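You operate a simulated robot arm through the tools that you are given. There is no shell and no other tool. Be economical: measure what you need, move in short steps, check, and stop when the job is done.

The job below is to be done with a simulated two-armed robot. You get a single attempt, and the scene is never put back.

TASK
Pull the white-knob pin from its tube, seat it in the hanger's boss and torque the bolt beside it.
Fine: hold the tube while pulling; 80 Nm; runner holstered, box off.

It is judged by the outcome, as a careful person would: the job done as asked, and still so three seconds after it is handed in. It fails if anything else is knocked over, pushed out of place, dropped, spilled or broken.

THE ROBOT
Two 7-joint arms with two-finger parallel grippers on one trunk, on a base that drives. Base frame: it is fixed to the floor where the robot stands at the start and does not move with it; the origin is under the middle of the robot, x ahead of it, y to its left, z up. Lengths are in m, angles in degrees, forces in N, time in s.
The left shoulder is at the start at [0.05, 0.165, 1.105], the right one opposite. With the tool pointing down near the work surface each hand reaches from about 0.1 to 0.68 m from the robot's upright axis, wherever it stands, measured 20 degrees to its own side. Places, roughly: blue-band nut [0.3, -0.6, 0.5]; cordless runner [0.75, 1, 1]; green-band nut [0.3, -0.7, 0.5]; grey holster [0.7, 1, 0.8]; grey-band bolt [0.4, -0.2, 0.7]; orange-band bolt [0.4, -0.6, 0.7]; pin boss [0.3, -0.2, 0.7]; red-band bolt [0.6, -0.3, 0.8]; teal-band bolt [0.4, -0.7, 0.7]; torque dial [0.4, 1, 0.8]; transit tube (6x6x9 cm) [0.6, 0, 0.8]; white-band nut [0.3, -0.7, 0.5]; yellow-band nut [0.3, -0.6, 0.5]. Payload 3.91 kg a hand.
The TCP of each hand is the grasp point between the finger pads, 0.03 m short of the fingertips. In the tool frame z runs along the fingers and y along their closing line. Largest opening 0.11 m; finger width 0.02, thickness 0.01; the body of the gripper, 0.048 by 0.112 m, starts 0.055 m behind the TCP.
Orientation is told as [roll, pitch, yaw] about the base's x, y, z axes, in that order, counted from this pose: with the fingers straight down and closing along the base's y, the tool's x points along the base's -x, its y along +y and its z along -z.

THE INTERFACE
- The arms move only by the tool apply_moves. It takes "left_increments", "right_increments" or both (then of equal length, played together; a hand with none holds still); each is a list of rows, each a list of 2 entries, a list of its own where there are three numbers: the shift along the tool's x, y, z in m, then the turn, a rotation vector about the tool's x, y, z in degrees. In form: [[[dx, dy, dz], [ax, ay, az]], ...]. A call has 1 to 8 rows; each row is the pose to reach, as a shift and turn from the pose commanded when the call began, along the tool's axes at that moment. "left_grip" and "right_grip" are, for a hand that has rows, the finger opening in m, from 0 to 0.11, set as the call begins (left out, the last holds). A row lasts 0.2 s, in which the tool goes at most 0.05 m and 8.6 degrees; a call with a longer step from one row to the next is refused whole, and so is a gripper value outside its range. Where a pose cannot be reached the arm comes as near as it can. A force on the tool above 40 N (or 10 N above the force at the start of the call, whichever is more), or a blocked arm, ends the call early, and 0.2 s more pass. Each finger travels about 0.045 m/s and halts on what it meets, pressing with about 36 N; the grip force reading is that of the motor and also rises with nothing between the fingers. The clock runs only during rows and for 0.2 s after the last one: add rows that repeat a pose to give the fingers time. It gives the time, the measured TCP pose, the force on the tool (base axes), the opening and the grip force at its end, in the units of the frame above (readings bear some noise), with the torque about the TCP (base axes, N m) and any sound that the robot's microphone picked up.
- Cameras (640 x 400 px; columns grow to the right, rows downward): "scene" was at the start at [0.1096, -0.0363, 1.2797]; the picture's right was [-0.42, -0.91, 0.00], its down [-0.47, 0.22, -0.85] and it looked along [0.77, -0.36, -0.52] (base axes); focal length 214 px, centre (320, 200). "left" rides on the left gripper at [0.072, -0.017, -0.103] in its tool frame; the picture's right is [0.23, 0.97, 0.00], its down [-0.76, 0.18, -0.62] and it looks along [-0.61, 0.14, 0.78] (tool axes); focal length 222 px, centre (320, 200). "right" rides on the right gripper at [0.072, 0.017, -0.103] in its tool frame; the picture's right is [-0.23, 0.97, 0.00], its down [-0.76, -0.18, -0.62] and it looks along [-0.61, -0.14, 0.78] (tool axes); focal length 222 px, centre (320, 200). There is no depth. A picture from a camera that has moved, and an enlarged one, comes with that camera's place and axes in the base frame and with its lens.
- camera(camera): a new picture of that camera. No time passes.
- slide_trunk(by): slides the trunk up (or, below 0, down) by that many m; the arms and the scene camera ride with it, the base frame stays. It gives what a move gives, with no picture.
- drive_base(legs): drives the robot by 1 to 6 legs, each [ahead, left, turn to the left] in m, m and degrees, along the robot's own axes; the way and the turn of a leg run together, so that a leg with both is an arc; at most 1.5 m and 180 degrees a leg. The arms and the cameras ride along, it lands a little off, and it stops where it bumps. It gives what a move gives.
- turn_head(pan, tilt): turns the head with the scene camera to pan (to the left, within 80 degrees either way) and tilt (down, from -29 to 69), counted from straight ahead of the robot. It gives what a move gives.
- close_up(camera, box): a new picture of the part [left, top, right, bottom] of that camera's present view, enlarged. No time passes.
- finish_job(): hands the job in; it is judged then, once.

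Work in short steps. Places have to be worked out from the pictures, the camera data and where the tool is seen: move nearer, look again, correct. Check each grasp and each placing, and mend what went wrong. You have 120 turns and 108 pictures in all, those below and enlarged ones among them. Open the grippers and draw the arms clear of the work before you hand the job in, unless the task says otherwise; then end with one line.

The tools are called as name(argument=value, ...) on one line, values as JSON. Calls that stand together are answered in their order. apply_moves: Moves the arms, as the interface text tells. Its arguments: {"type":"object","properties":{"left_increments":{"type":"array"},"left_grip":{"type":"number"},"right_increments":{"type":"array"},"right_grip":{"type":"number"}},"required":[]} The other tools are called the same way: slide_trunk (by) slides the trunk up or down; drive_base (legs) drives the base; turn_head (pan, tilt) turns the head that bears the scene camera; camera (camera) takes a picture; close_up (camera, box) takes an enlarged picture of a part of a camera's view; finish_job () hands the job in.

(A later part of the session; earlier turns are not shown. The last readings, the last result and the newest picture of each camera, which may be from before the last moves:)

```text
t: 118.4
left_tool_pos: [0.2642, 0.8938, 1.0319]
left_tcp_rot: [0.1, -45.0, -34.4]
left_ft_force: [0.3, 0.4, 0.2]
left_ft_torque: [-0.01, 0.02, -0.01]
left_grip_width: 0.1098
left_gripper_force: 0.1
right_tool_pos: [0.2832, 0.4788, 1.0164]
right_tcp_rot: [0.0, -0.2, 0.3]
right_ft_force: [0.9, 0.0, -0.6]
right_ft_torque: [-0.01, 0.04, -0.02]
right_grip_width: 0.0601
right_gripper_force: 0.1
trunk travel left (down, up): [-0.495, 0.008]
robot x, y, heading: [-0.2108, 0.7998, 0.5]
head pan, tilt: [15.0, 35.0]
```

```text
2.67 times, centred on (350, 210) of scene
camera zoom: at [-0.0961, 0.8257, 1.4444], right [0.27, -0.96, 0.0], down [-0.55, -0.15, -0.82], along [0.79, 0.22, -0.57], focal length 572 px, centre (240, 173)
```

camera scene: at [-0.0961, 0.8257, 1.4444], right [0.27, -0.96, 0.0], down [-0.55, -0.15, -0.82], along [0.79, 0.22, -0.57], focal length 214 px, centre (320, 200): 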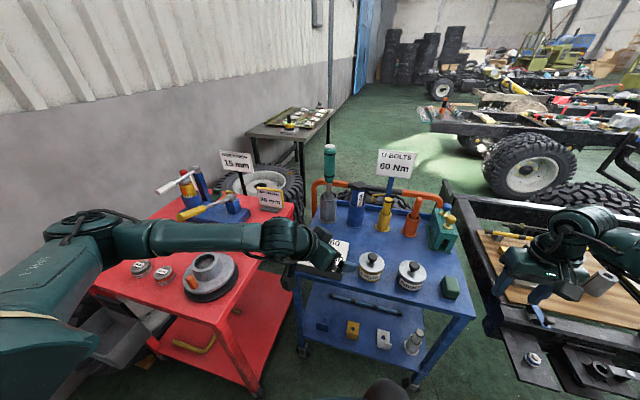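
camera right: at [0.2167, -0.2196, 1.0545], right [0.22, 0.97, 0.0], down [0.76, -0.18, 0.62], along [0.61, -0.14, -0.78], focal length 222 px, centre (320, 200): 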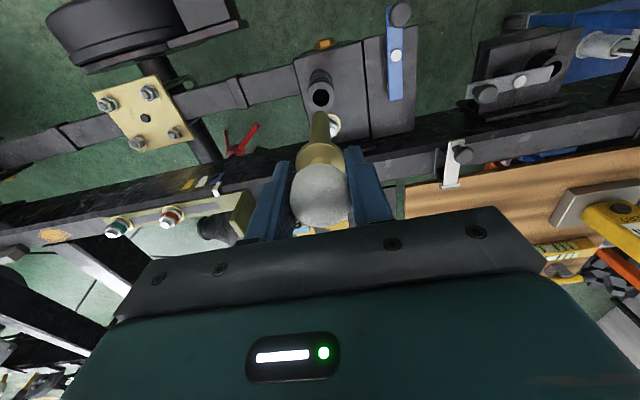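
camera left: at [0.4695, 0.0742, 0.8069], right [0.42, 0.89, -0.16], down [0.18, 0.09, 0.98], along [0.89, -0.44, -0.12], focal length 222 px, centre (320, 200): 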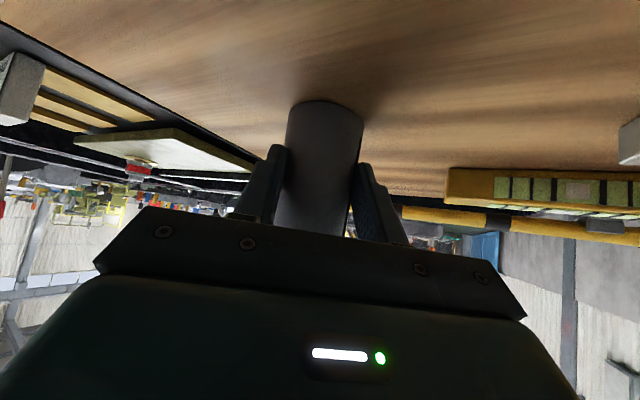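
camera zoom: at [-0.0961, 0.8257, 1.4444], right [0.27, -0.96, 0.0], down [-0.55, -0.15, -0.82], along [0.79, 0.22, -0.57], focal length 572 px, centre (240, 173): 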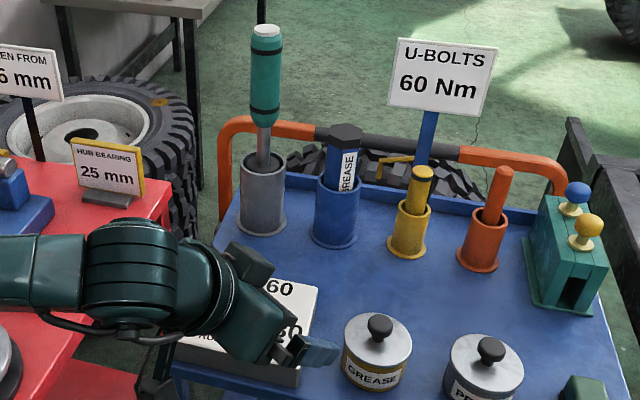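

Holster at about (0.71, 1.007), rim z 0.89; runner handle z 0.97–1.125. The trolley's front edge is near x = 0.37. I drive forward 0.24 m, hands staying above everything there.

drive_base(legs=[[0.24, 0, 0]])

```text
t: 120.2
left_tool_pos: [0.5005, 0.8974, 1.0333]
left_tcp_rot: [0.0, -45.0, -34.2]
left_ft_force: [0.6, 0.4, -1.1]
left_ft_torque: [-0.04, -0.02, -0.01]
left_grip_width: 0.1099
left_gripper_force: 0.0
right_tool_pos: [0.5208, 0.4832, 1.0163]
right_tcp_rot: [0.1, 0.1, 0.5]
right_ft_force: [0.1, 0.4, -0.1]
right_ft_torque: [0.02, -0.01, -0.03]
right_grip_width: 0.0602
right_gripper_force: 0.1
trunk travel left (down, up): [-0.495, 0.008]
robot x, y, heading: [0.031, 0.805, 0.9]
head pan, tilt: [15.0, 35.0]
```

No bump. I turn the left hand upright above the dial box and look with its camera.

apply_moves(left_increments=[[[0.0045, -0.0005, -0.0164], [-1.72, 5.45, -4.15]], [[0.009, -0.001, -0.0327], [-3.44, 10.89, -8.29]], [[0.0135, -0.0015, -0.049], [-5.15, 16.34, -12.44]], [[0.018, -0.002, -0.0655], [-6.87, 21.79, -16.58]], [[0.0226, -0.0025, -0.082], [-8.59, 27.23, -20.73]], [[0.027, -0.003, -0.098], [-10.31, 32.68, -24.87]], [[0.0316, -0.0035, -0.1146], [-12.02, 38.12, -29.02]], [[0.0361, -0.004, -0.131], [-13.74, 43.57, -33.16]]])

camera(camera="left")

```text
t: 122.0
left_tool_pos: [0.399, 0.9607, 1.1006]
left_tcp_rot: [0.1, 0.1, 0.8]
left_ft_force: [0.8, -0.6, -0.2]
left_ft_torque: [0.01, 0.01, 0.02]
left_grip_width: 0.11
left_gripper_force: 0.1
right_tool_pos: [0.5199, 0.4823, 1.0164]
right_tcp_rot: [0.2, -0.1, 0.4]
right_ft_force: [-0.3, -0.3, 0.1]
right_ft_torque: [0.02, 0.02, 0.01]
right_grip_width: 0.0599
right_gripper_force: 0.0
trunk travel left (down, up): [-0.495, 0.008]
robot x, y, heading: [0.0255, 0.8083, 0.6]
head pan, tilt: [15.0, 35.0]
```

```text
29 pictures are left
camera left: at [0.3291, 0.9421, 1.2037], right [-0.24, 0.97, 0.0], down [0.76, 0.19, 0.62], along [0.6, 0.15, -0.78], focal length 222 px, centre (320, 200)
```

left: 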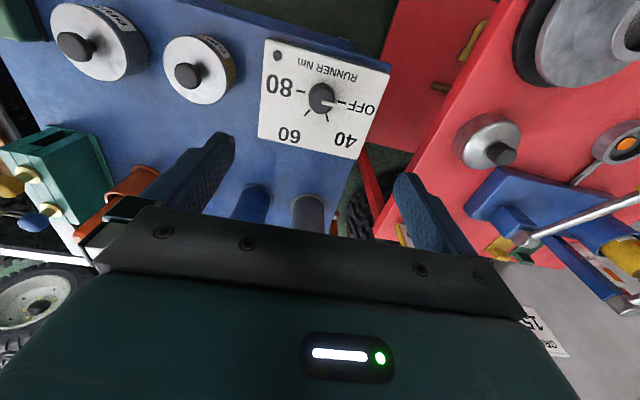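

close_up(camera="left", box=[250, 30, 394, 165])

```text
2.96 times, centred on (322, 98) of left
camera zoom: at [0.3291, 0.9421, 1.2037], right [-0.24, 0.97, 0.0], down [0.76, 0.19, 0.62], along [0.6, 0.15, -0.78], focal length 658 px, centre (314, 504)
```

zoom: 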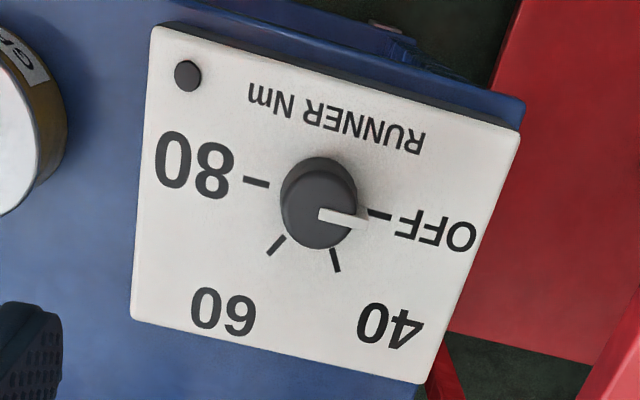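

The pointer is at OFF; 40, 60, 80 follow clockwise (seen from above), 80 being 180° away. The knob is near (0.426, 0.967). I move above it, turning −45° first so that I can twist through 90° per grip.

apply_moves(left_increments=[[[-0.005, 0.001, 0.02], [0, 0, -8]], [[-0.01, 0.002, 0.045], [0, 0, -16]], [[-0.015, 0.003, 0.07], [0, 0, -24]], [[-0.02, 0.004, 0.095], [0, 0, -32]], [[-0.024, 0.005, 0.12], [0, 0, -40]], [[-0.027, 0.0065, 0.145], [0, 0, -45]], [[-0.027, 0.0065, 0.17], [0, 0, -45]], [[-0.027, 0.0065, 0.17], [0, 0, -45]]], left_grip=0.08)

camera(camera="left")

camera(camera="scene")

```text
t: 123.8
left_tool_pos: [0.4272, 0.9669, 0.9281]
left_tcp_rot: [0.0, 0.0, 45.8]
left_ft_force: [0.8, 0.3, 0.1]
left_ft_torque: [-0.02, 0.05, 0.0]
left_grip_width: 0.0801
left_gripper_force: 0.0
right_tool_pos: [0.5196, 0.4815, 1.0158]
right_tcp_rot: [0.1, -0.1, 0.4]
right_ft_force: [-0.4, 0.2, -0.2]
right_ft_torque: [0.03, -0.01, 0.01]
right_grip_width: 0.0604
right_gripper_force: 0.1
trunk travel left (down, up): [-0.495, 0.008]
robot x, y, heading: [0.0247, 0.8047, 0.5]
head pan, tilt: [15.0, 35.0]
```

```text
27 pictures are left
camera left: at [0.3903, 0.903, 1.0326], right [-0.86, 0.52, 0.0], down [0.4, 0.67, 0.62], along [0.32, 0.53, -0.78], focal length 222 px, centre (320, 200)
```

left: 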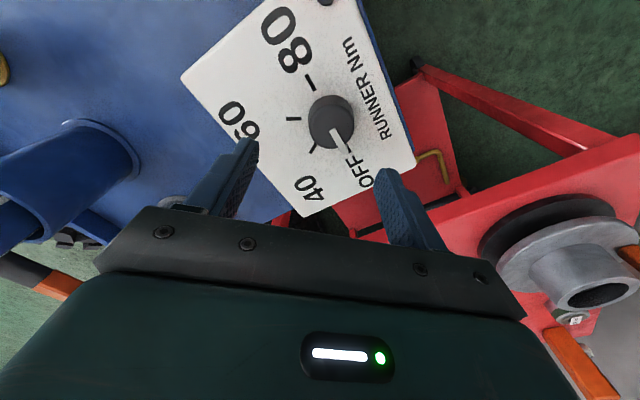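

```text
26 pictures are left
camera scene: at [0.1401, 0.8286, 1.4444], right [0.27, -0.96, 0.0], down [-0.55, -0.16, -0.82], along [0.79, 0.22, -0.57], focal length 214 px, centre (320, 200)
```

scene: 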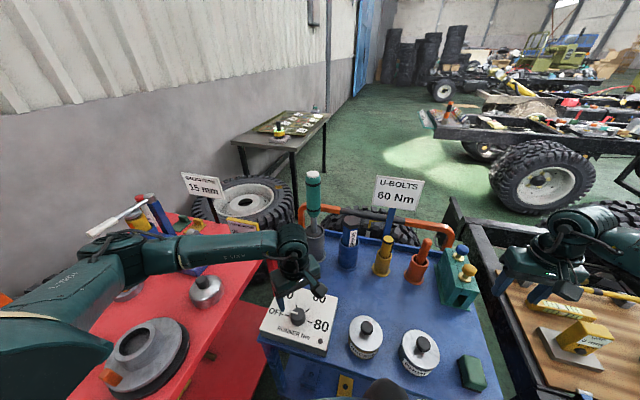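

The knob works out at (0.421, 0.968), face at z ≈ 0.815. I centre on it, descend so the tips straddle the knob, and look.

apply_moves(left_increments=[[[0.0035, 0.005, 0.01], [0, 0, 0]], [[0.0035, 0.005, 0.03], [0, 0, 0]], [[0.0035, 0.005, 0.05], [0, 0, 0]], [[0.0035, 0.005, 0.066], [0, 0, 0]], [[0.0035, 0.005, 0.07], [0, 0, 0]]])

close_up(camera="left", box=[200, 60, 440, 220])

```text
t: 125.0
left_tool_pos: [0.4211, 0.9697, 0.8607]
left_tcp_rot: [-0.1, 0.1, 45.8]
left_ft_force: [0.7, 0.0, 0.5]
left_ft_torque: [0.01, -0.01, 0.03]
left_grip_width: 0.0801
left_gripper_force: 0.1
right_tool_pos: [0.5195, 0.4823, 1.0163]
right_tcp_rot: [0.1, 0.0, 0.3]
right_ft_force: [0.6, 0.2, -0.5]
right_ft_torque: [0.0, -0.01, -0.02]
right_grip_width: 0.06
right_gripper_force: 0.1
trunk travel left (down, up): [-0.495, 0.008]
robot x, y, heading: [0.0294, 0.8054, 0.7]
head pan, tilt: [15.0, 35.0]
```

```text
2.50 times, centred on (320, 140) of left
camera zoom: at [0.3838, 0.9046, 0.9632], right [-0.86, 0.52, 0.0], down [0.4, 0.67, 0.62], along [0.32, 0.53, -0.78], focal length 555 px, centre (320, 350)
```

zoom: 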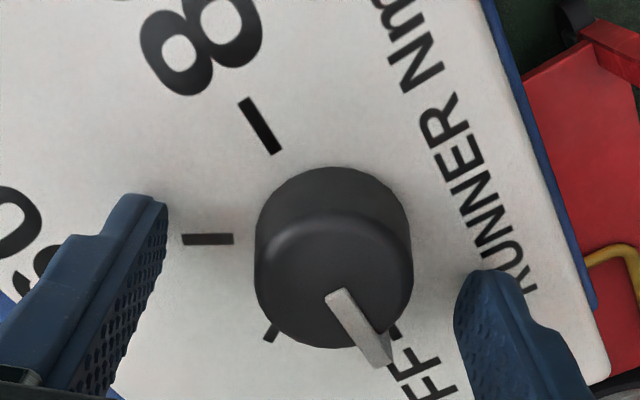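

The fingers straddle the knob. I go 8 mm lower, 4 mm over, and close.

apply_moves(left_increments=[[[0, 0.004, 0.004], [0, 0, 0]], [[0, 0.004, 0.008], [0, 0, 0]], [[0, 0.004, 0.008], [0, 0, 0]]])

apply_moves(left_increments=[[[0, 0, 0], [0, 0, 0]], [[0, 0, 0], [0, 0, 0]], [[0, 0, 0], [0, 0, 0]], [[0, 0, 0], [0, 0, 0]]], left_grip=0.02)

```text
t: 125.8
left_tool_pos: [0.418, 0.9721, 0.8553]
left_tcp_rot: [-0.2, -0.2, 45.9]
left_ft_force: [-1.8, 2.2, 26.2]
left_ft_torque: [0.77, 1.01, -0.08]
left_grip_width: 0.0814
left_gripper_force: 0.8
right_tool_pos: [0.5186, 0.4809, 1.0171]
right_tcp_rot: [0.2, -0.2, 0.5]
right_ft_force: [-0.1, -0.4, 0.8]
right_ft_torque: [0.0, -0.02, 0.0]
right_grip_width: 0.0598
right_gripper_force: 0.1
trunk travel left (down, up): [-0.495, 0.008]
robot x, y, heading: [0.0243, 0.8026, 0.9]
head pan, tilt: [15.0, 35.0]
```

```text
t: 126.3
left_tool_pos: [0.4191, 0.9723, 0.8547]
left_tcp_rot: [-0.1, -0.1, 45.8]
left_ft_force: [-2.7, 0.6, 16.4]
left_ft_torque: [0.16, 0.58, -0.16]
left_grip_width: 0.0438
left_gripper_force: 9.6
right_tool_pos: [0.5198, 0.4827, 1.0152]
right_tcp_rot: [0.2, 0.0, 0.5]
right_ft_force: [-0.2, -1.0, -0.4]
right_ft_torque: [0.0, 0.0, 0.02]
right_grip_width: 0.0599
right_gripper_force: 0.0
trunk travel left (down, up): [-0.495, 0.008]
robot x, y, heading: [0.0253, 0.7998, 0.8]
head pan, tilt: [15.0, 35.0]
stopped in row 2 (left hand): the force on the tool passed its limit at 75 N (the readings are from after the stop); the commanded pose is now the measured one
```

The tips were resting on the dial's face. I raise 3 mm and finish the grip.

apply_moves(left_increments=[[[0, 0, -0.003], [0, 0, 0]], [[0, 0, -0.003], [0, 0, 0]], [[0, 0, -0.003], [0, 0, 0]]], left_grip=0.02)

```text
t: 127.1
left_tool_pos: [0.4199, 0.9722, 0.8559]
left_tcp_rot: [0.1, 0.0, 45.7]
left_ft_force: [14.6, -14.4, -12.8]
left_ft_torque: [0.24, -1.32, 0.09]
left_grip_width: 0.0409
left_gripper_force: 45.5
right_tool_pos: [0.5207, 0.4799, 1.0137]
right_tcp_rot: [0.2, 0.0, 0.5]
right_ft_force: [-0.5, 0.5, 0.6]
right_ft_torque: [0.01, -0.02, 0.02]
right_grip_width: 0.0598
right_gripper_force: 0.0
trunk travel left (down, up): [-0.495, 0.008]
robot x, y, heading: [0.0269, 0.7994, 0.7]
head pan, tilt: [15.0, 35.0]
```

Gripped (0.041 m); the side force says the knob's axis is about 3 mm toward −y of the tool. I shift that way and twist clockwise.

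apply_moves(left_increments=[[[0, -0.0025, 0.001], [0, 0, 3]], [[0, -0.0025, 0.001], [0, 0, 11]], [[0, -0.0025, 0.001], [0, 0, 19]], [[0, -0.0025, 0.001], [0, 0, 27]], [[0, -0.0025, 0.001], [0, 0, 35]], [[0, -0.0025, 0.001], [0, 0, 43]], [[0, -0.0025, 0.001], [0, 0, 51]], [[0, -0.0025, 0.001], [0, 0, 59]]])

close_up(camera="left", box=[200, 60, 440, 220])

```text
t: 128.9
left_tool_pos: [0.4216, 0.9669, 0.8562]
left_tcp_rot: [-0.3, -0.1, -13.6]
left_ft_force: [16.1, -28.6, -7.3]
left_ft_torque: [-0.17, 0.4, 0.12]
left_grip_width: 0.0412
left_gripper_force: 45.3
right_tool_pos: [0.5219, 0.4803, 1.0145]
right_tcp_rot: [0.2, 0.0, 0.5]
right_ft_force: [-0.4, 0.5, 0.6]
right_ft_torque: [0.0, 0.01, -0.03]
right_grip_width: 0.0597
right_gripper_force: 0.0
trunk travel left (down, up): [-0.495, 0.008]
robot x, y, heading: [0.0261, 0.7992, 0.5]
head pan, tilt: [15.0, 35.0]
```

```text
2.50 times, centred on (320, 140) of left
camera zoom: at [0.3482, 0.9669, 0.9588], right [0.01, 1.0, -0.01], down [0.78, 0.0, 0.62], along [0.62, -0.01, -0.78], focal length 555 px, centre (320, 350)
```

zoom: 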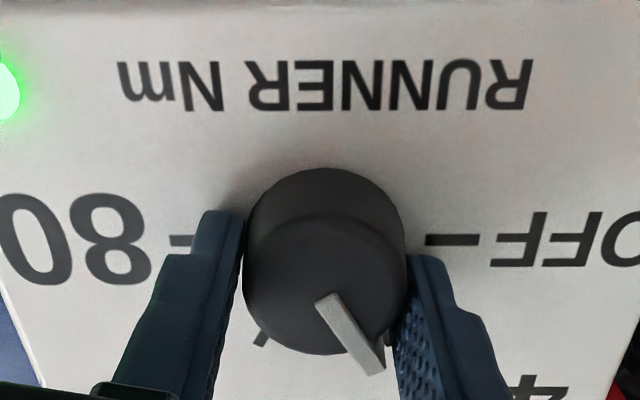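

The pointer turned to 40 and the lamp is green (box on). I ease the side force and twist another 60°.

apply_moves(left_increments=[[[-0.0015, -0.002, 0], [0, 0, 7.6]], [[-0.0025, -0.0025, 0], [0, 0, 15.2]], [[-0.0025, -0.0025, 0], [0, 0, 22.9]], [[-0.0025, -0.0025, 0], [0, 0, 30.5]], [[-0.0025, -0.0025, 0], [0, 0, 38.1]], [[-0.0025, -0.0025, 0], [0, 0, 45.7]], [[-0.0025, -0.0025, 0], [0, 0, 53.4]], [[-0.0025, -0.0025, 0], [0, 0, 61]]])

```text
t: 130.7
left_tool_pos: [0.4299, 0.9435, 0.8716]
left_tcp_rot: [1.2, -4.3, -73.7]
left_ft_force: [1.7, -5.6, -1.5]
left_ft_torque: [-0.23, -0.01, 0.02]
left_grip_width: 0.0202
left_gripper_force: 0.2
left hand out of reach, approached as far as the arm can: row 8
right_tool_pos: [0.5203, 0.4834, 1.0162]
right_tcp_rot: [0.1, -0.2, 0.5]
right_ft_force: [-0.6, 0.3, -0.2]
right_ft_torque: [0.0, -0.02, 0.0]
right_grip_width: 0.0601
right_gripper_force: 0.1
trunk travel left (down, up): [-0.495, 0.008]
robot x, y, heading: [0.024, 0.8017, 0.8]
head pan, tilt: [15.0, 35.0]
stopped in row 8 (left hand): the force on the tool passed its limit at 59 N (the readings are from after the stop); the commanded pose is now the measured one
```

The wrist reached its limit and the fingers slid off the knob. I lift clear, turn back to yaw about 0 and look at the dial.

apply_moves(left_increments=[[[0, 0, -0.03], [0, 0, 0]], [[0.002, 0.001, -0.06], [0, 3, -8]], [[0.004, 0.002, -0.08], [0, 4, -16]], [[0.01, 0.005, -0.08], [0, 4, -24]], [[0.01, 0.01, -0.08], [0, 4, -32]], [[0.01, 0.01, -0.08], [0, 4, -40]], [[0.01, 0.01, -0.08], [0, 4, -40]]], left_grip=0.08)

camera(camera="left")

```text
t: 132.3
left_tool_pos: [0.4333, 0.9624, 0.951]
left_tcp_rot: [-0.3, -0.3, -33.5]
left_ft_force: [-0.1, 0.7, 0.1]
left_ft_torque: [-0.01, 0.0, 0.01]
left_grip_width: 0.0798
left_gripper_force: 0.1
right_tool_pos: [0.5202, 0.484, 1.0152]
right_tcp_rot: [0.2, 0.0, 0.6]
right_ft_force: [0.0, -0.3, 0.1]
right_ft_torque: [0.01, 0.02, 0.04]
right_grip_width: 0.0604
right_gripper_force: 0.1
trunk travel left (down, up): [-0.495, 0.008]
robot x, y, heading: [0.0237, 0.8004, 0.7]
head pan, tilt: [15.0, 35.0]
```

```text
23 pictures are left
camera left: at [0.3647, 0.9881, 1.0541], right [0.35, 0.94, -0.01], down [0.73, -0.27, 0.63], along [0.58, -0.22, -0.78], focal length 222 px, centre (320, 200)
```

left: 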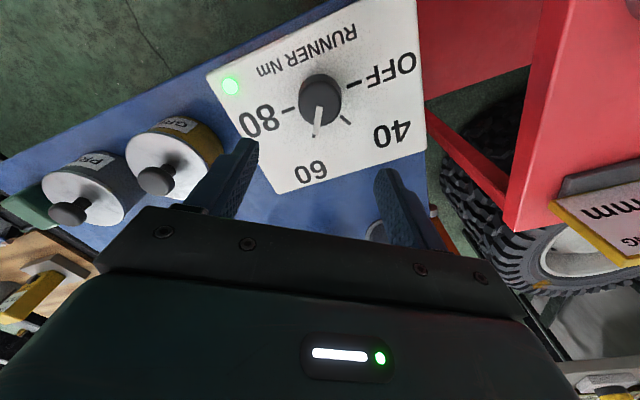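

The pointer is now at 60; one more 60° step is needed. I turn the hand to yaw +30° over the knob, then descend.

apply_moves(left_increments=[[[0.002, -0.001, 0], [0, 0, -8]], [[0.004, -0.002, 0], [0, 0, -16]], [[0.006, -0.002, 0.01], [0, 0, -24]], [[0.008, -0.003, 0.02], [0, 0, -32]], [[0.01, -0.0038, 0.03], [0, 0, -40]], [[0.0123, -0.0038, 0.045], [0, 0, -48]], [[0.0123, -0.0038, 0.06], [0, 0, -56]], [[0.0123, -0.0038, 0.075], [0, 0, -63.5]]], left_grip=0.07)

apply_moves(left_increments=[[[0, 0, 0.008], [0, 0, 0]], [[0, 0, 0.016], [0, 0, 0]], [[0, 0, 0.016], [0, 0, 0]]])

apply_moves(left_increments=[[[0, 0, 0], [0, 0, 0]], [[0, 0, 0], [0, 0, 0]], [[0, 0, 0], [0, 0, 0]], [[0, 0, 0], [0, 0, 0]]], left_grip=0.03)

```text
t: 134.1
left_tool_pos: [0.4212, 0.9653, 0.8755]
left_tcp_rot: [-0.4, 0.2, 30.1]
left_ft_force: [0.4, -0.7, -0.6]
left_ft_torque: [-0.04, 0.0, -0.04]
left_grip_width: 0.0701
left_gripper_force: 0.2
right_tool_pos: [0.5206, 0.484, 1.0158]
right_tcp_rot: [0.1, -0.1, 0.5]
right_ft_force: [0.4, 0.5, 0.7]
right_ft_torque: [-0.01, -0.01, 0.01]
right_grip_width: 0.0596
right_gripper_force: 0.1
trunk travel left (down, up): [-0.495, 0.008]
robot x, y, heading: [0.0255, 0.8059, 1.0]
head pan, tilt: [15.0, 35.0]
```

```text
t: 134.9
left_tool_pos: [0.4202, 0.9659, 0.8591]
left_tcp_rot: [-0.4, 0.1, 29.9]
left_ft_force: [-0.4, 0.8, 0.5]
left_ft_torque: [0.02, 0.03, -0.03]
left_grip_width: 0.0697
left_gripper_force: 0.0
right_tool_pos: [0.52, 0.4829, 1.0167]
right_tcp_rot: [0.2, -0.2, 0.6]
right_ft_force: [-0.7, -0.3, 0.3]
right_ft_torque: [-0.02, -0.02, -0.02]
right_grip_width: 0.06
right_gripper_force: 0.0
trunk travel left (down, up): [-0.495, 0.008]
robot x, y, heading: [0.0303, 0.8025, 0.8]
head pan, tilt: [15.0, 35.0]
```

```text
t: 135.9
left_tool_pos: [0.4174, 0.9683, 0.8598]
left_tcp_rot: [-0.1, 0.2, 30.0]
left_ft_force: [-8.6, 19.1, 5.7]
left_ft_torque: [0.42, 0.38, -0.02]
left_grip_width: 0.0409
left_gripper_force: 45.1
right_tool_pos: [0.5195, 0.4861, 1.0173]
right_tcp_rot: [0.2, -0.3, 0.5]
right_ft_force: [0.1, -0.5, -1.2]
right_ft_torque: [0.01, 0.01, -0.01]
right_grip_width: 0.0602
right_gripper_force: 0.1
trunk travel left (down, up): [-0.495, 0.008]
robot x, y, heading: [0.025, 0.803, 0.8]
head pan, tilt: [15.0, 35.0]
```

Gripped. I shift 2.5 mm to centre and twist 60° clockwise to 80.

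apply_moves(left_increments=[[[0, 0.0025, 0], [0, 0, 4]], [[0, 0.0025, 0], [0, 0, 12]], [[0, 0.0025, 0], [0, 0, 20]], [[0, 0.0025, 0], [0, 0, 28]], [[0, 0.0025, 0], [0, 0, 36]], [[0, 0.0025, 0], [0, 0, 44]], [[0, 0.0025, 0], [0, 0, 52]], [[0, 0.0025, 0], [0, 0, 60]]])

close_up(camera="left", box=[200, 60, 440, 220])

```text
t: 137.7
left_tool_pos: [0.4179, 0.9656, 0.8585]
left_tcp_rot: [-0.5, -0.2, -30.2]
left_ft_force: [-7.6, 3.1, -13.3]
left_ft_torque: [0.31, 0.22, 0.9]
left_grip_width: 0.0413
left_gripper_force: 44.9
right_tool_pos: [0.5209, 0.4848, 1.0163]
right_tcp_rot: [0.1, -0.1, 0.5]
right_ft_force: [-0.9, -0.4, 0.3]
right_ft_torque: [-0.03, -0.02, 0.01]
right_grip_width: 0.0601
right_gripper_force: 0.0
trunk travel left (down, up): [-0.495, 0.008]
robot x, y, heading: [0.0268, 0.8053, 0.6]
head pan, tilt: [15.0, 35.0]
```

```text
2.50 times, centred on (320, 140) of left
camera zoom: at [0.3486, 0.9887, 0.9621], right [0.29, 0.96, -0.01], down [0.75, -0.22, 0.62], along [0.59, -0.19, -0.78], focal length 555 px, centre (320, 350)
```

zoom: 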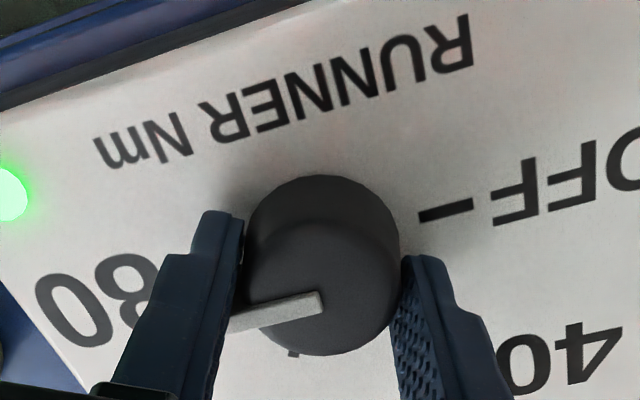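

The pointer is on 80 and the lamp is lit. I release, lift, and turn the hand back to yaw 0.

apply_moves(left_increments=[[[0, 0, 0], [0, 0, 0]], [[0, 0, 0], [0, 0, 0]], [[0, 0, 0], [0, 0, 0]], [[0, 0, -0.03], [0, 0, 0]], [[0, 0, -0.07], [0, 0, -8]], [[0, 0, -0.12], [0, 0, -16]], [[0, 0, -0.165], [0, 0, -24]], [[0, 0, -0.21], [0, 0, -30]]], left_grip=0.08)

apply_moves(left_increments=[[[0, 0, 0], [0, -7.5, 0]], [[0, 0, 0], [0, -15, 0]], [[0, 0, 0], [0, -22.5, 0]], [[0, 0, 0], [0, -30, 0]], [[0, 0, 0], [0, -37.5, 0]], [[0, 0, 0], [0, -45, 0]], [[0, 0, 0], [0, -52.5, 0]], [[0, 0, 0], [0, -60, 0]]])

camera(camera="left")

```text
t: 139.5
left_tool_pos: [0.416, 0.9701, 1.0707]
left_tcp_rot: [-0.4, 0.0, 0.0]
left_ft_force: [0.6, 0.4, 0.4]
left_ft_torque: [0.02, 0.0, 0.02]
left_grip_width: 0.0798
left_gripper_force: 0.1
right_tool_pos: [0.5203, 0.4844, 1.0162]
right_tcp_rot: [0.2, -0.1, 0.7]
right_ft_force: [0.1, -0.2, 0.0]
right_ft_torque: [-0.01, -0.04, -0.05]
right_grip_width: 0.0598
right_gripper_force: 0.0
trunk travel left (down, up): [-0.495, 0.008]
robot x, y, heading: [0.0263, 0.802, 1.1]
head pan, tilt: [15.0, 35.0]
```

```text
t: 141.3
left_tool_pos: [0.4211, 0.9633, 1.0686]
left_tcp_rot: [-1.2, -50.9, 0.5]
left_ft_force: [-0.8, 0.5, -0.6]
left_ft_torque: [0.01, -0.03, -0.01]
left_grip_width: 0.0802
left_gripper_force: 0.0
left hand out of reach, approached as far as the arm can: row 7, 8
right_tool_pos: [0.5196, 0.484, 1.0161]
right_tcp_rot: [0.2, -0.1, 0.6]
right_ft_force: [0.7, 0.2, -0.2]
right_ft_torque: [-0.02, 0.01, -0.03]
right_grip_width: 0.0598
right_gripper_force: 0.1
trunk travel left (down, up): [-0.495, 0.008]
robot x, y, heading: [0.0261, 0.8028, 0.8]
head pan, tilt: [15.0, 35.0]
```

```text
21 pictures are left
camera left: at [0.2956, 0.9465, 1.0776], right [-0.13, 0.97, -0.19], down [0.0, 0.19, 0.98], along [0.99, 0.13, -0.02], focal length 222 px, centre (320, 200)
```

left: 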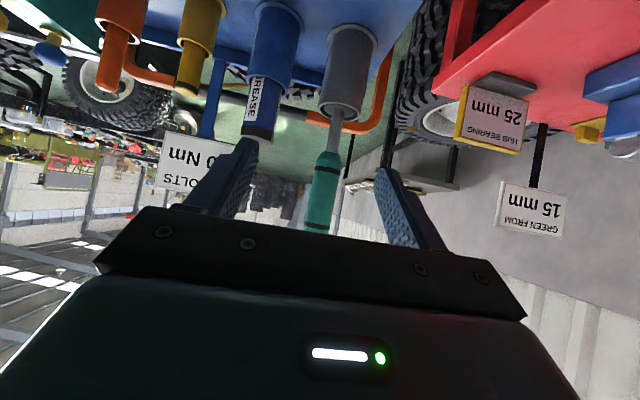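

The pitch settles at −51°, which suits. The runner's handle axis is about (0.71, 1.003). I move forward at z ≈ 1.06, stopping 9 cm short to check.

apply_moves(left_increments=[[[-0.02, 0.02, 0.027], [0, 0, 0]], [[-0.045, 0.04, 0.058], [0, 0, 0]], [[-0.07, 0.04, 0.093], [0, 0, 0]], [[-0.095, 0.04, 0.127], [0, 0, 0]], [[-0.115, 0.04, 0.155], [0, 0, 0]], [[-0.115, 0.04, 0.155], [0, 0, 0]]])

camera(camera="left")

```text
t: 142.7
left_tool_pos: [0.6149, 0.9999, 1.0615]
left_tcp_rot: [-1.2, -51.0, 0.4]
left_ft_force: [0.3, 0.8, 1.5]
left_ft_torque: [0.0, 0.03, 0.02]
left_grip_width: 0.0798
left_gripper_force: 0.1
right_tool_pos: [0.52, 0.4853, 1.0169]
right_tcp_rot: [0.2, -0.1, 0.6]
right_ft_force: [-0.3, 0.0, 0.0]
right_ft_torque: [-0.02, 0.0, 0.0]
right_grip_width: 0.0599
right_gripper_force: 0.0
trunk travel left (down, up): [-0.495, 0.008]
robot x, y, heading: [0.024, 0.8051, 0.8]
head pan, tilt: [15.0, 35.0]
```

```text
20 pictures are left
camera left: at [0.4898, 0.9842, 1.0704], right [-0.13, 0.97, -0.19], down [0.0, 0.19, 0.98], along [0.99, 0.13, -0.02], focal length 222 px, centre (320, 200)
```

left: 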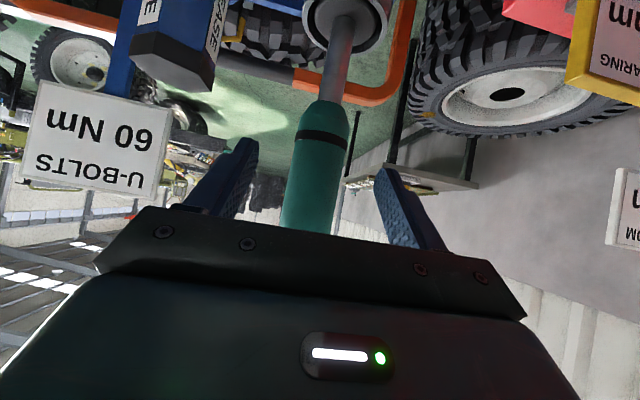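

The handle is centred; I widen the fingers and advance the last 9 cm, then close.

apply_moves(left_increments=[[[0, 0.002, 0], [0, 0, 0]], [[-0.012, 0.004, 0.018], [0, 0, 0]], [[-0.026, 0.004, 0.037], [0, 0, 0]], [[-0.04, 0.004, 0.056], [0, 0, 0]], [[-0.0525, 0.004, 0.0745], [0, 0, 0]], [[-0.0525, 0.004, 0.0745], [0, 0, 0]]], left_grip=0.1)

apply_moves(left_increments=[[[0, 0, 0], [0, 0, 0]], [[0, 0, 0], [0, 0, 0]], [[0, 0, 0], [0, 0, 0]], [[0, 0, 0], [0, 0, 0]], [[0, 0, 0], [0, 0, 0]]], left_grip=0.02)

close_up(camera="scene", box=[250, 130, 400, 250])

```text
t: 144.1
left_tool_pos: [0.7049, 1.0033, 1.0536]
left_tcp_rot: [-1.2, -50.9, 0.4]
left_ft_force: [-1.9, -0.1, -0.2]
left_ft_torque: [0.0, -0.07, -0.02]
left_grip_width: 0.0997
left_gripper_force: 0.1
right_tool_pos: [0.5193, 0.4834, 1.0162]
right_tcp_rot: [0.2, -0.1, 0.7]
right_ft_force: [0.3, 0.3, -0.2]
right_ft_torque: [-0.01, 0.02, -0.03]
right_grip_width: 0.0599
right_gripper_force: 0.0
trunk travel left (down, up): [-0.495, 0.008]
robot x, y, heading: [0.0252, 0.8041, 0.6]
head pan, tilt: [15.0, 35.0]
```

```text
t: 145.3
left_tool_pos: [0.7043, 1.0041, 1.0539]
left_tcp_rot: [-1.2, -50.9, 0.5]
left_ft_force: [0.1, -0.1, 0.3]
left_ft_torque: [0.19, -0.01, -0.01]
left_grip_width: 0.0453
left_gripper_force: 35.6
right_tool_pos: [0.5195, 0.4852, 1.0156]
right_tcp_rot: [0.1, -0.1, 0.6]
right_ft_force: [0.3, -0.4, -0.8]
right_ft_torque: [0.0, -0.04, -0.04]
right_grip_width: 0.0599
right_gripper_force: 0.1
trunk travel left (down, up): [-0.495, 0.008]
robot x, y, heading: [0.024, 0.8004, 0.5]
head pan, tilt: [15.0, 35.0]
```

```text
3.33 times, centred on (325, 190) of scene
camera zoom: at [0.1401, 0.8295, 1.4444], right [0.27, -0.96, 0.0], down [-0.55, -0.16, -0.82], along [0.79, 0.22, -0.57], focal length 715 px, centre (303, 233)
```

zoom: 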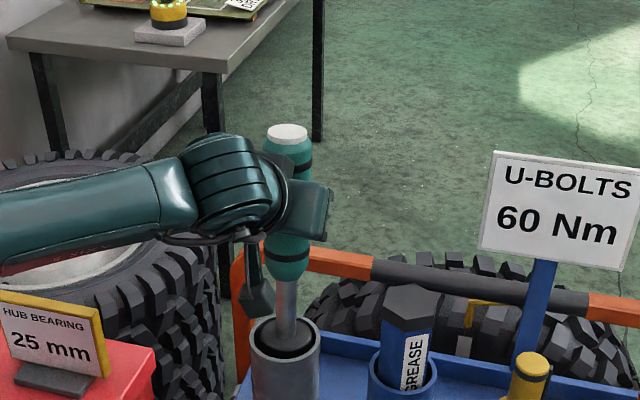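

The handle is gripped (0.045 m). I lift the runner straight up out of the holster.

apply_moves(left_increments=[[[-0.0117, 0, -0.0094], [0, 0, 0]], [[-0.0272, 0, -0.022], [0, 0, 0]], [[-0.0466, 0, -0.0377], [0, 0, 0]], [[-0.066, 0, -0.0535], [0, 0, 0]], [[-0.0855, 0, -0.0692], [0, 0, 0]], [[-0.105, 0, -0.085], [0, 0, 0]], [[-0.1243, 0, -0.1006], [0, 0, 0]], [[-0.1243, 0, -0.1006], [0, 0, 0]]])

close_up(camera="scene", box=[250, 80, 400, 250])

```text
t: 147.1
left_tool_pos: [0.7058, 1.008, 1.2127]
left_tcp_rot: [-1.2, -50.8, 0.4]
left_ft_force: [0.0, 0.7, -7.9]
left_ft_torque: [0.01, 0.01, 0.0]
left_grip_width: 0.0453
left_gripper_force: 36.4
right_tool_pos: [0.5208, 0.4833, 1.0155]
right_tcp_rot: [0.1, -0.1, 0.6]
right_ft_force: [0.1, 0.0, -0.1]
right_ft_torque: [-0.01, 0.0, 0.01]
right_grip_width: 0.0598
right_gripper_force: 0.1
trunk travel left (down, up): [-0.495, 0.008]
robot x, y, heading: [0.0285, 0.804, 0.6]
head pan, tilt: [15.0, 35.0]
```

```text
2.35 times, centred on (325, 165) of scene
camera zoom: at [0.1414, 0.83, 1.4442], right [0.27, -0.96, 0.0], down [-0.55, -0.16, -0.82], along [0.79, 0.22, -0.57], focal length 505 px, centre (308, 282)
```

zoom: 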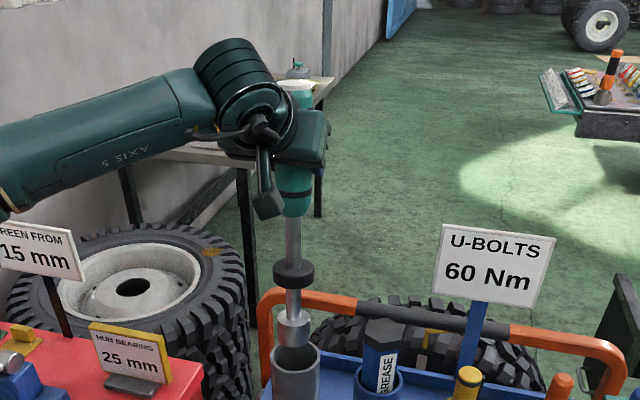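

The runner is out, socket bottom near z 0.908. I lift 4 cm more and then back the robot straight away from the trolley.

apply_moves(left_increments=[[[-0.0155, 0, -0.0126], [0, 0, 0]], [[-0.031, 0, -0.025], [0, 0, 0]], [[-0.031, 0, -0.025], [0, 0, 0]]])

drive_base(legs=[[-0.3, 0, 0]])

```text
t: 147.9
left_tool_pos: [0.7066, 1.0071, 1.2516]
left_tcp_rot: [-1.3, -50.9, 0.4]
left_ft_force: [-0.8, 0.2, -8.8]
left_ft_torque: [0.02, -0.08, -0.01]
left_grip_width: 0.0452
left_gripper_force: 35.7
right_tool_pos: [0.5209, 0.4843, 1.0157]
right_tcp_rot: [0.2, -0.1, 0.6]
right_ft_force: [-0.6, -0.8, 0.6]
right_ft_torque: [0.02, 0.01, -0.01]
right_grip_width: 0.0598
right_gripper_force: 0.1
trunk travel left (down, up): [-0.495, 0.008]
robot x, y, heading: [0.0272, 0.8035, 0.6]
head pan, tilt: [15.0, 35.0]
```

```text
t: 149.9
left_tool_pos: [0.4048, 1.0006, 1.2519]
left_tcp_rot: [-1.2, -50.8, 0.3]
left_ft_force: [-0.7, 0.2, -8.1]
left_ft_torque: [0.01, -0.02, -0.01]
left_grip_width: 0.0452
left_gripper_force: 35.7
right_tool_pos: [0.2169, 0.4794, 1.0159]
right_tcp_rot: [0.2, 0.0, 0.4]
right_ft_force: [-0.5, 0.0, 0.1]
right_ft_torque: [-0.04, -0.06, -0.01]
right_grip_width: 0.0599
right_gripper_force: 0.0
trunk travel left (down, up): [-0.495, 0.008]
robot x, y, heading: [-0.2713, 0.8008, 0.9]
head pan, tilt: [15.0, 35.0]
```

drive_base(legs=[[0, -1.15, 0]])

turn_head(pan=6, tilt=45)

camera(camera="scene")

```text
t: 160.4
left_tool_pos: [0.4226, -0.15, 1.2513]
left_tcp_rot: [-1.2, -50.8, 0.9]
left_ft_force: [0.1, -0.2, -8.6]
left_ft_torque: [-0.01, -0.05, 0.01]
left_grip_width: 0.0454
left_gripper_force: 36.0
right_tool_pos: [0.2396, -0.6733, 1.0165]
right_tcp_rot: [0.3, 0.0, 1.1]
right_ft_force: [-0.1, 0.1, -0.3]
right_ft_torque: [0.01, -0.02, -0.02]
right_grip_width: 0.0599
right_gripper_force: 0.0
trunk travel left (down, up): [-0.495, 0.008]
robot x, y, heading: [-0.2576, -0.3567, 1.4]
head pan, tilt: [15.0, 35.0]
```

```text
t: 161.1
left_tool_pos: [0.4224, -0.1488, 1.2523]
left_tcp_rot: [-1.3, -50.6, 0.9]
left_ft_force: [1.3, 0.0, -8.1]
left_ft_torque: [0.03, -0.04, -0.04]
left_grip_width: 0.0456
left_gripper_force: 35.8
right_tool_pos: [0.2414, -0.673, 1.0157]
right_tcp_rot: [0.2, -0.1, 1.1]
right_ft_force: [0.3, 0.3, 0.1]
right_ft_torque: [0.0, -0.01, -0.01]
right_grip_width: 0.06
right_gripper_force: 0.1
trunk travel left (down, up): [-0.495, 0.008]
robot x, y, heading: [-0.2552, -0.3545, 1.2]
head pan, tilt: [6.0, 45.0]
```

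```text
17 pictures are left
camera scene: at [-0.1457, -0.3451, 1.4295], right [0.13, -0.99, 0.0], down [-0.7, -0.09, -0.71], along [0.7, 0.09, -0.71], focal length 214 px, centre (320, 200)
```

scene: 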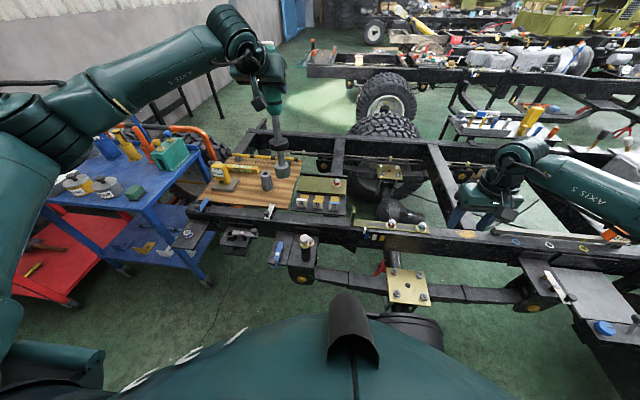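

Everything is clear. I move the runner above the bolt with the arm, then lower the trunk 0.12 m (socket bottom still above the pin's knob) and take a close look.

apply_moves(left_increments=[[[0.011, -0.0205, -0.0139], [0, 0, 0]], [[0.022, -0.041, -0.0278], [0, 0, 0]], [[0.0335, -0.0615, -0.0417], [0, 0, 0]], [[0.0445, -0.082, -0.0556], [0, 0, 0]], [[0.0445, -0.082, -0.0556], [0, 0, 0]]])

slide_trunk(by=-0.12)

close_up(camera="scene", box=[240, 130, 380, 270])

close_up(camera="left", box=[230, 0, 410, 160])

```text
t: 162.3
left_tool_pos: [0.3521, -0.2307, 1.2535]
left_tcp_rot: [-1.2, -50.7, 0.8]
left_ft_force: [-0.2, 0.3, -8.4]
left_ft_torque: [0.02, -0.07, -0.02]
left_grip_width: 0.0453
left_gripper_force: 35.8
right_tool_pos: [0.2404, -0.6725, 1.016]
right_tcp_rot: [0.3, 0.0, 1.0]
right_ft_force: [-0.6, -0.6, -0.1]
right_ft_torque: [-0.03, -0.04, 0.02]
right_grip_width: 0.0601
right_gripper_force: 0.1
trunk travel left (down, up): [-0.495, 0.008]
robot x, y, heading: [-0.2549, -0.36, 1.4]
head pan, tilt: [6.0, 45.0]
```

```text
t: 163.8
left_tool_pos: [0.3514, -0.2302, 1.1342]
left_tcp_rot: [-1.1, -50.8, 0.9]
left_ft_force: [0.0, 0.2, -8.3]
left_ft_torque: [0.04, -0.06, 0.0]
left_grip_width: 0.0457
left_gripper_force: 36.1
right_tool_pos: [0.2414, -0.6733, 0.8953]
right_tcp_rot: [0.2, -0.1, 1.1]
right_ft_force: [0.7, -0.7, -0.4]
right_ft_torque: [-0.01, 0.0, -0.02]
right_grip_width: 0.0604
right_gripper_force: 0.0
trunk travel left (down, up): [-0.375, 0.128]
robot x, y, heading: [-0.2523, -0.3558, 1.4]
head pan, tilt: [6.0, 45.0]
```

```text
2.86 times, centred on (310, 200) of scene
camera zoom: at [-0.1461, -0.3453, 1.3095], right [0.13, -0.99, 0.0], down [-0.7, -0.09, -0.71], along [0.7, 0.09, -0.71], focal length 613 px, centre (349, 200)
```

zoom: 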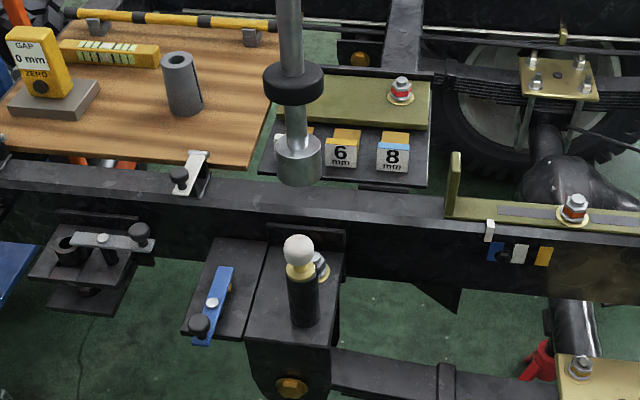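

```text
2.50 times, centred on (320, 80) of left
camera zoom: at [0.2268, -0.2476, 1.1427], right [-0.14, 0.97, -0.19], down [0.0, 0.19, 0.98], along [0.99, 0.14, -0.03], focal length 555 px, centre (320, 500)
```

zoom: 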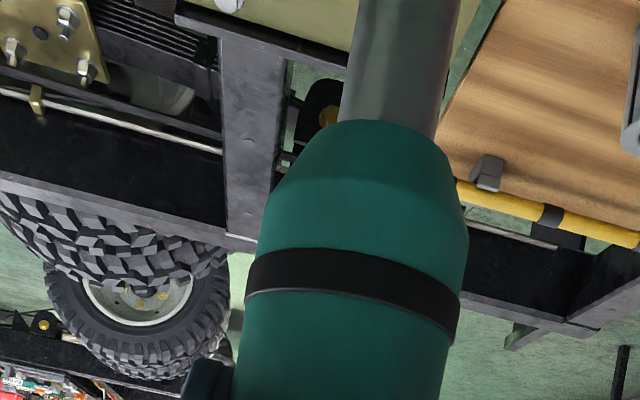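

From the several views I place the bolt at about (0.357, −0.231), top near z 0.69. To judge the runner's lean fore-and-aft I bring the right hand's camera round to look at the spot from the right.

apply_moves(right_increments=[[[0.003, 0.014, -0.005], [0, 0, -7.4]], [[0.006, 0.028, -0.01], [0, 0, -14.8]], [[0.009, 0.042, -0.015], [0, 0, -22.2]], [[0.012, 0.056, -0.02], [0, 0, -29.6]], [[0.014, 0.07, -0.025], [0, 0, -37]], [[0.016, 0.084, -0.03], [0, 0, -44.4]], [[0.018, 0.098, -0.035], [0, 0, -51.8]], [[0.02, 0.11, -0.035], [0, 0, -59]]])

camera(camera="right")

```text
t: 165.6
left_tool_pos: [0.3498, -0.23, 1.1346]
left_tcp_rot: [-1.2, -51.0, 0.9]
left_ft_force: [-0.4, 0.5, -7.9]
left_ft_torque: [0.01, -0.08, -0.02]
left_grip_width: 0.0456
left_gripper_force: 35.7
right_tool_pos: [0.1483, -0.586, 0.9344]
right_tcp_rot: [-0.5, -0.1, 52.2]
right_ft_force: [-0.6, -0.3, 0.7]
right_ft_torque: [-0.01, -0.01, 0.0]
right_grip_width: 0.0599
right_gripper_force: 0.2
right hand out of reach, approached as far as the arm can: row 6, 7, 8
trunk travel left (down, up): [-0.375, 0.128]
robot x, y, heading: [-0.2533, -0.3535, 1.4]
head pan, tilt: [6.0, 45.0]
```

```text
14 pictures are left
camera right: at [0.0888, -0.6319, 1.0381], right [-0.63, 0.78, -0.01], down [0.6, 0.49, 0.63], along [0.49, 0.39, -0.78], focal length 222 px, centre (320, 200)
```

right: 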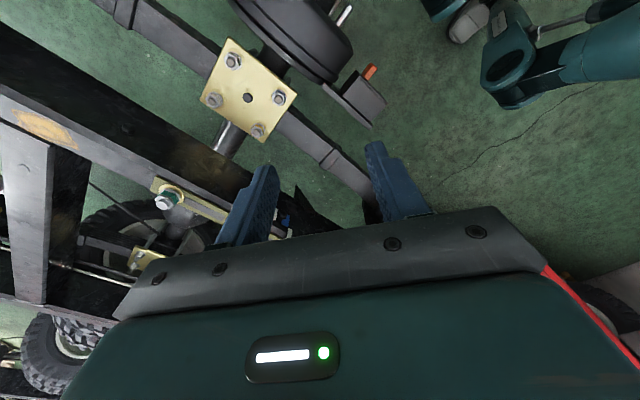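

That hand hides the spot. Instead I reposition the robot to the left, turned −21°, so that the head camera sees the bolt beside the pin while the left hand still reaches it.

slide_trunk(by=0.05)

drive_base(legs=[[0.06, 0.324, 0], [0, 0, -21.4]])

turn_head(pan=0, tilt=47)

```text
t: 166.5
left_tool_pos: [0.3521, -0.2307, 1.1829]
left_tcp_rot: [-1.2, -50.7, 0.9]
left_ft_force: [-0.2, 0.0, -8.2]
left_ft_torque: [0.03, -0.06, 0.04]
left_grip_width: 0.0456
left_gripper_force: 36.3
right_tool_pos: [0.1504, -0.5864, 0.9841]
right_tcp_rot: [-0.4, -0.1, 52.1]
right_ft_force: [-0.2, 0.3, 0.1]
right_ft_torque: [0.0, 0.01, 0.0]
right_grip_width: 0.0599
right_gripper_force: 0.0
trunk travel left (down, up): [-0.425, 0.078]
robot x, y, heading: [-0.26, -0.358, 1.1]
head pan, tilt: [6.0, 45.0]
```

```text
t: 171.1
left_tool_pos: [0.4094, -0.1344, 1.1835]
left_tcp_rot: [-1.2, -50.8, -20.3]
left_ft_force: [0.2, 0.5, -8.0]
left_ft_torque: [0.0, -0.03, 0.04]
left_grip_width: 0.0455
left_gripper_force: 36.1
right_tool_pos: [0.0911, -0.3928, 0.9836]
right_tcp_rot: [-0.4, 0.0, 30.8]
right_ft_force: [-0.4, -0.2, 0.3]
right_ft_torque: [0.02, 0.01, 0.01]
right_grip_width: 0.0597
right_gripper_force: 0.0
trunk travel left (down, up): [-0.425, 0.078]
robot x, y, heading: [-0.2037, -0.0322, -19.8]
head pan, tilt: [6.0, 45.0]
```

```text
t: 171.7
left_tool_pos: [0.4108, -0.1346, 1.1828]
left_tcp_rot: [-1.2, -50.8, -20.4]
left_ft_force: [0.6, -0.8, -9.5]
left_ft_torque: [0.0, -0.06, 0.01]
left_grip_width: 0.0455
left_gripper_force: 36.2
right_tool_pos: [0.0907, -0.3927, 0.9838]
right_tcp_rot: [-0.3, -0.1, 30.8]
right_ft_force: [-0.9, -0.8, 0.1]
right_ft_torque: [-0.01, -0.04, 0.01]
right_grip_width: 0.06
right_gripper_force: 0.0
trunk travel left (down, up): [-0.425, 0.078]
robot x, y, heading: [-0.2039, -0.0333, -20.1]
head pan, tilt: [0.0, 47.0]
```

I bring the runner over the bolt and lower the trunk 0.09 m, then take a close-up.

apply_moves(left_increments=[[[0.004, -0.0365, -0.0047], [0, 0, 0]], [[0.008, -0.073, -0.0093], [0, 0, 0]], [[0.0115, -0.1096, -0.014], [0, 0, 0]], [[0.0115, -0.1096, -0.014], [0, 0, 0]]])

slide_trunk(by=-0.1)

close_up(camera="scene", box=[250, 130, 390, 250])

```text
t: 172.7
left_tool_pos: [0.3535, -0.2271, 1.1826]
left_tcp_rot: [-1.2, -50.8, -20.3]
left_ft_force: [0.0, 0.0, -8.3]
left_ft_torque: [-0.03, -0.07, 0.02]
left_grip_width: 0.0457
left_gripper_force: 35.7
right_tool_pos: [0.0926, -0.3931, 0.9838]
right_tcp_rot: [-0.4, -0.1, 30.9]
right_ft_force: [-0.3, 0.8, -0.8]
right_ft_torque: [0.04, -0.03, -0.01]
right_grip_width: 0.0604
right_gripper_force: 0.0
trunk travel left (down, up): [-0.425, 0.078]
robot x, y, heading: [-0.2055, -0.0315, -19.8]
head pan, tilt: [0.0, 47.0]
```

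```text
t: 174.1
left_tool_pos: [0.3533, -0.229, 1.083]
left_tcp_rot: [-1.2, -50.7, -20.4]
left_ft_force: [-0.2, 0.5, -8.4]
left_ft_torque: [-0.01, -0.04, 0.01]
left_grip_width: 0.0456
left_gripper_force: 36.3
right_tool_pos: [0.0919, -0.3914, 0.8836]
right_tcp_rot: [-0.4, -0.1, 30.8]
right_ft_force: [0.7, -0.7, 1.0]
right_ft_torque: [-0.03, -0.01, 0.02]
right_grip_width: 0.06
right_gripper_force: 0.1
trunk travel left (down, up): [-0.325, 0.178]
robot x, y, heading: [-0.2039, -0.0338, -20.3]
head pan, tilt: [0.0, 47.0]
```

```text
3.33 times, centred on (320, 190) of scene
camera zoom: at [-0.101, -0.0694, 1.2567], right [-0.34, -0.94, 0.0], down [-0.69, 0.25, -0.68], along [0.64, -0.23, -0.73], focal length 715 px, centre (320, 233)
```

zoom: 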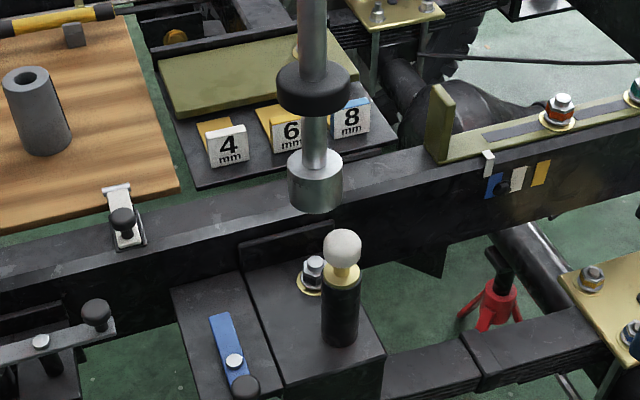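

Sideways, the socket is about 4 mm off the bolt's line. I correct that plus 4 mm forward, and lower 5 cm for a comparison at nearly bolt height.

apply_moves(left_increments=[[[-0.0025, 0.0037, 0.0031], [0, 0, 0]], [[-0.0025, 0.0037, 0.0031], [0, 0, 0]]])

slide_trunk(by=-0.06)

close_up(camera="scene", box=[270, 130, 370, 230])

```text
t: 174.7
left_tool_pos: [0.359, -0.2255, 1.0821]
left_tcp_rot: [-1.2, -50.7, -20.4]
left_ft_force: [-0.1, 0.7, -8.4]
left_ft_torque: [-0.02, -0.07, -0.02]
left_grip_width: 0.0455
left_gripper_force: 35.9
right_tool_pos: [0.0914, -0.3928, 0.8847]
right_tcp_rot: [-0.4, 0.0, 30.8]
right_ft_force: [1.0, 0.6, 0.7]
right_ft_torque: [0.0, 0.03, 0.02]
right_grip_width: 0.0604
right_gripper_force: 0.0
trunk travel left (down, up): [-0.325, 0.178]
robot x, y, heading: [-0.2024, -0.0337, -19.8]
head pan, tilt: [0.0, 47.0]
```

```text
t: 175.7
left_tool_pos: [0.3579, -0.2268, 1.023]
left_tcp_rot: [-1.2, -50.8, -20.4]
left_ft_force: [0.3, -0.2, -7.8]
left_ft_torque: [-0.01, -0.04, -0.02]
left_grip_width: 0.0453
left_gripper_force: 35.9
right_tool_pos: [0.0912, -0.3932, 0.8234]
right_tcp_rot: [-0.5, -0.2, 30.8]
right_ft_force: [0.0, 0.1, 0.4]
right_ft_torque: [-0.01, 0.0, 0.03]
right_grip_width: 0.0597
right_gripper_force: 0.0
trunk travel left (down, up): [-0.265, 0.238]
robot x, y, heading: [-0.204, -0.0277, -19.9]
head pan, tilt: [0.0, 47.0]
```

```text
4.00 times, centred on (320, 180) of scene
camera zoom: at [-0.1011, -0.0694, 1.1967], right [-0.34, -0.94, 0.0], down [-0.69, 0.25, -0.68], along [0.64, -0.23, -0.73], focal length 858 px, centre (320, 280)
```

zoom: 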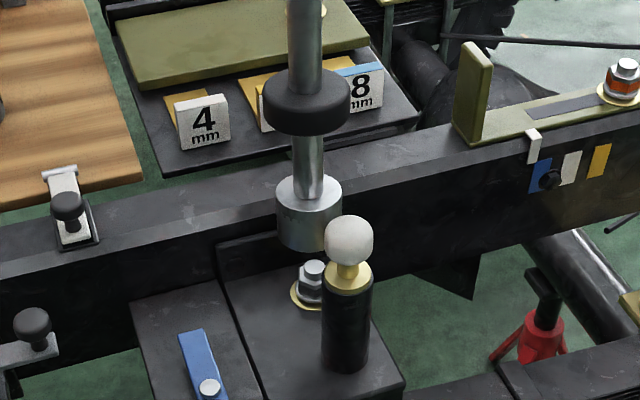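

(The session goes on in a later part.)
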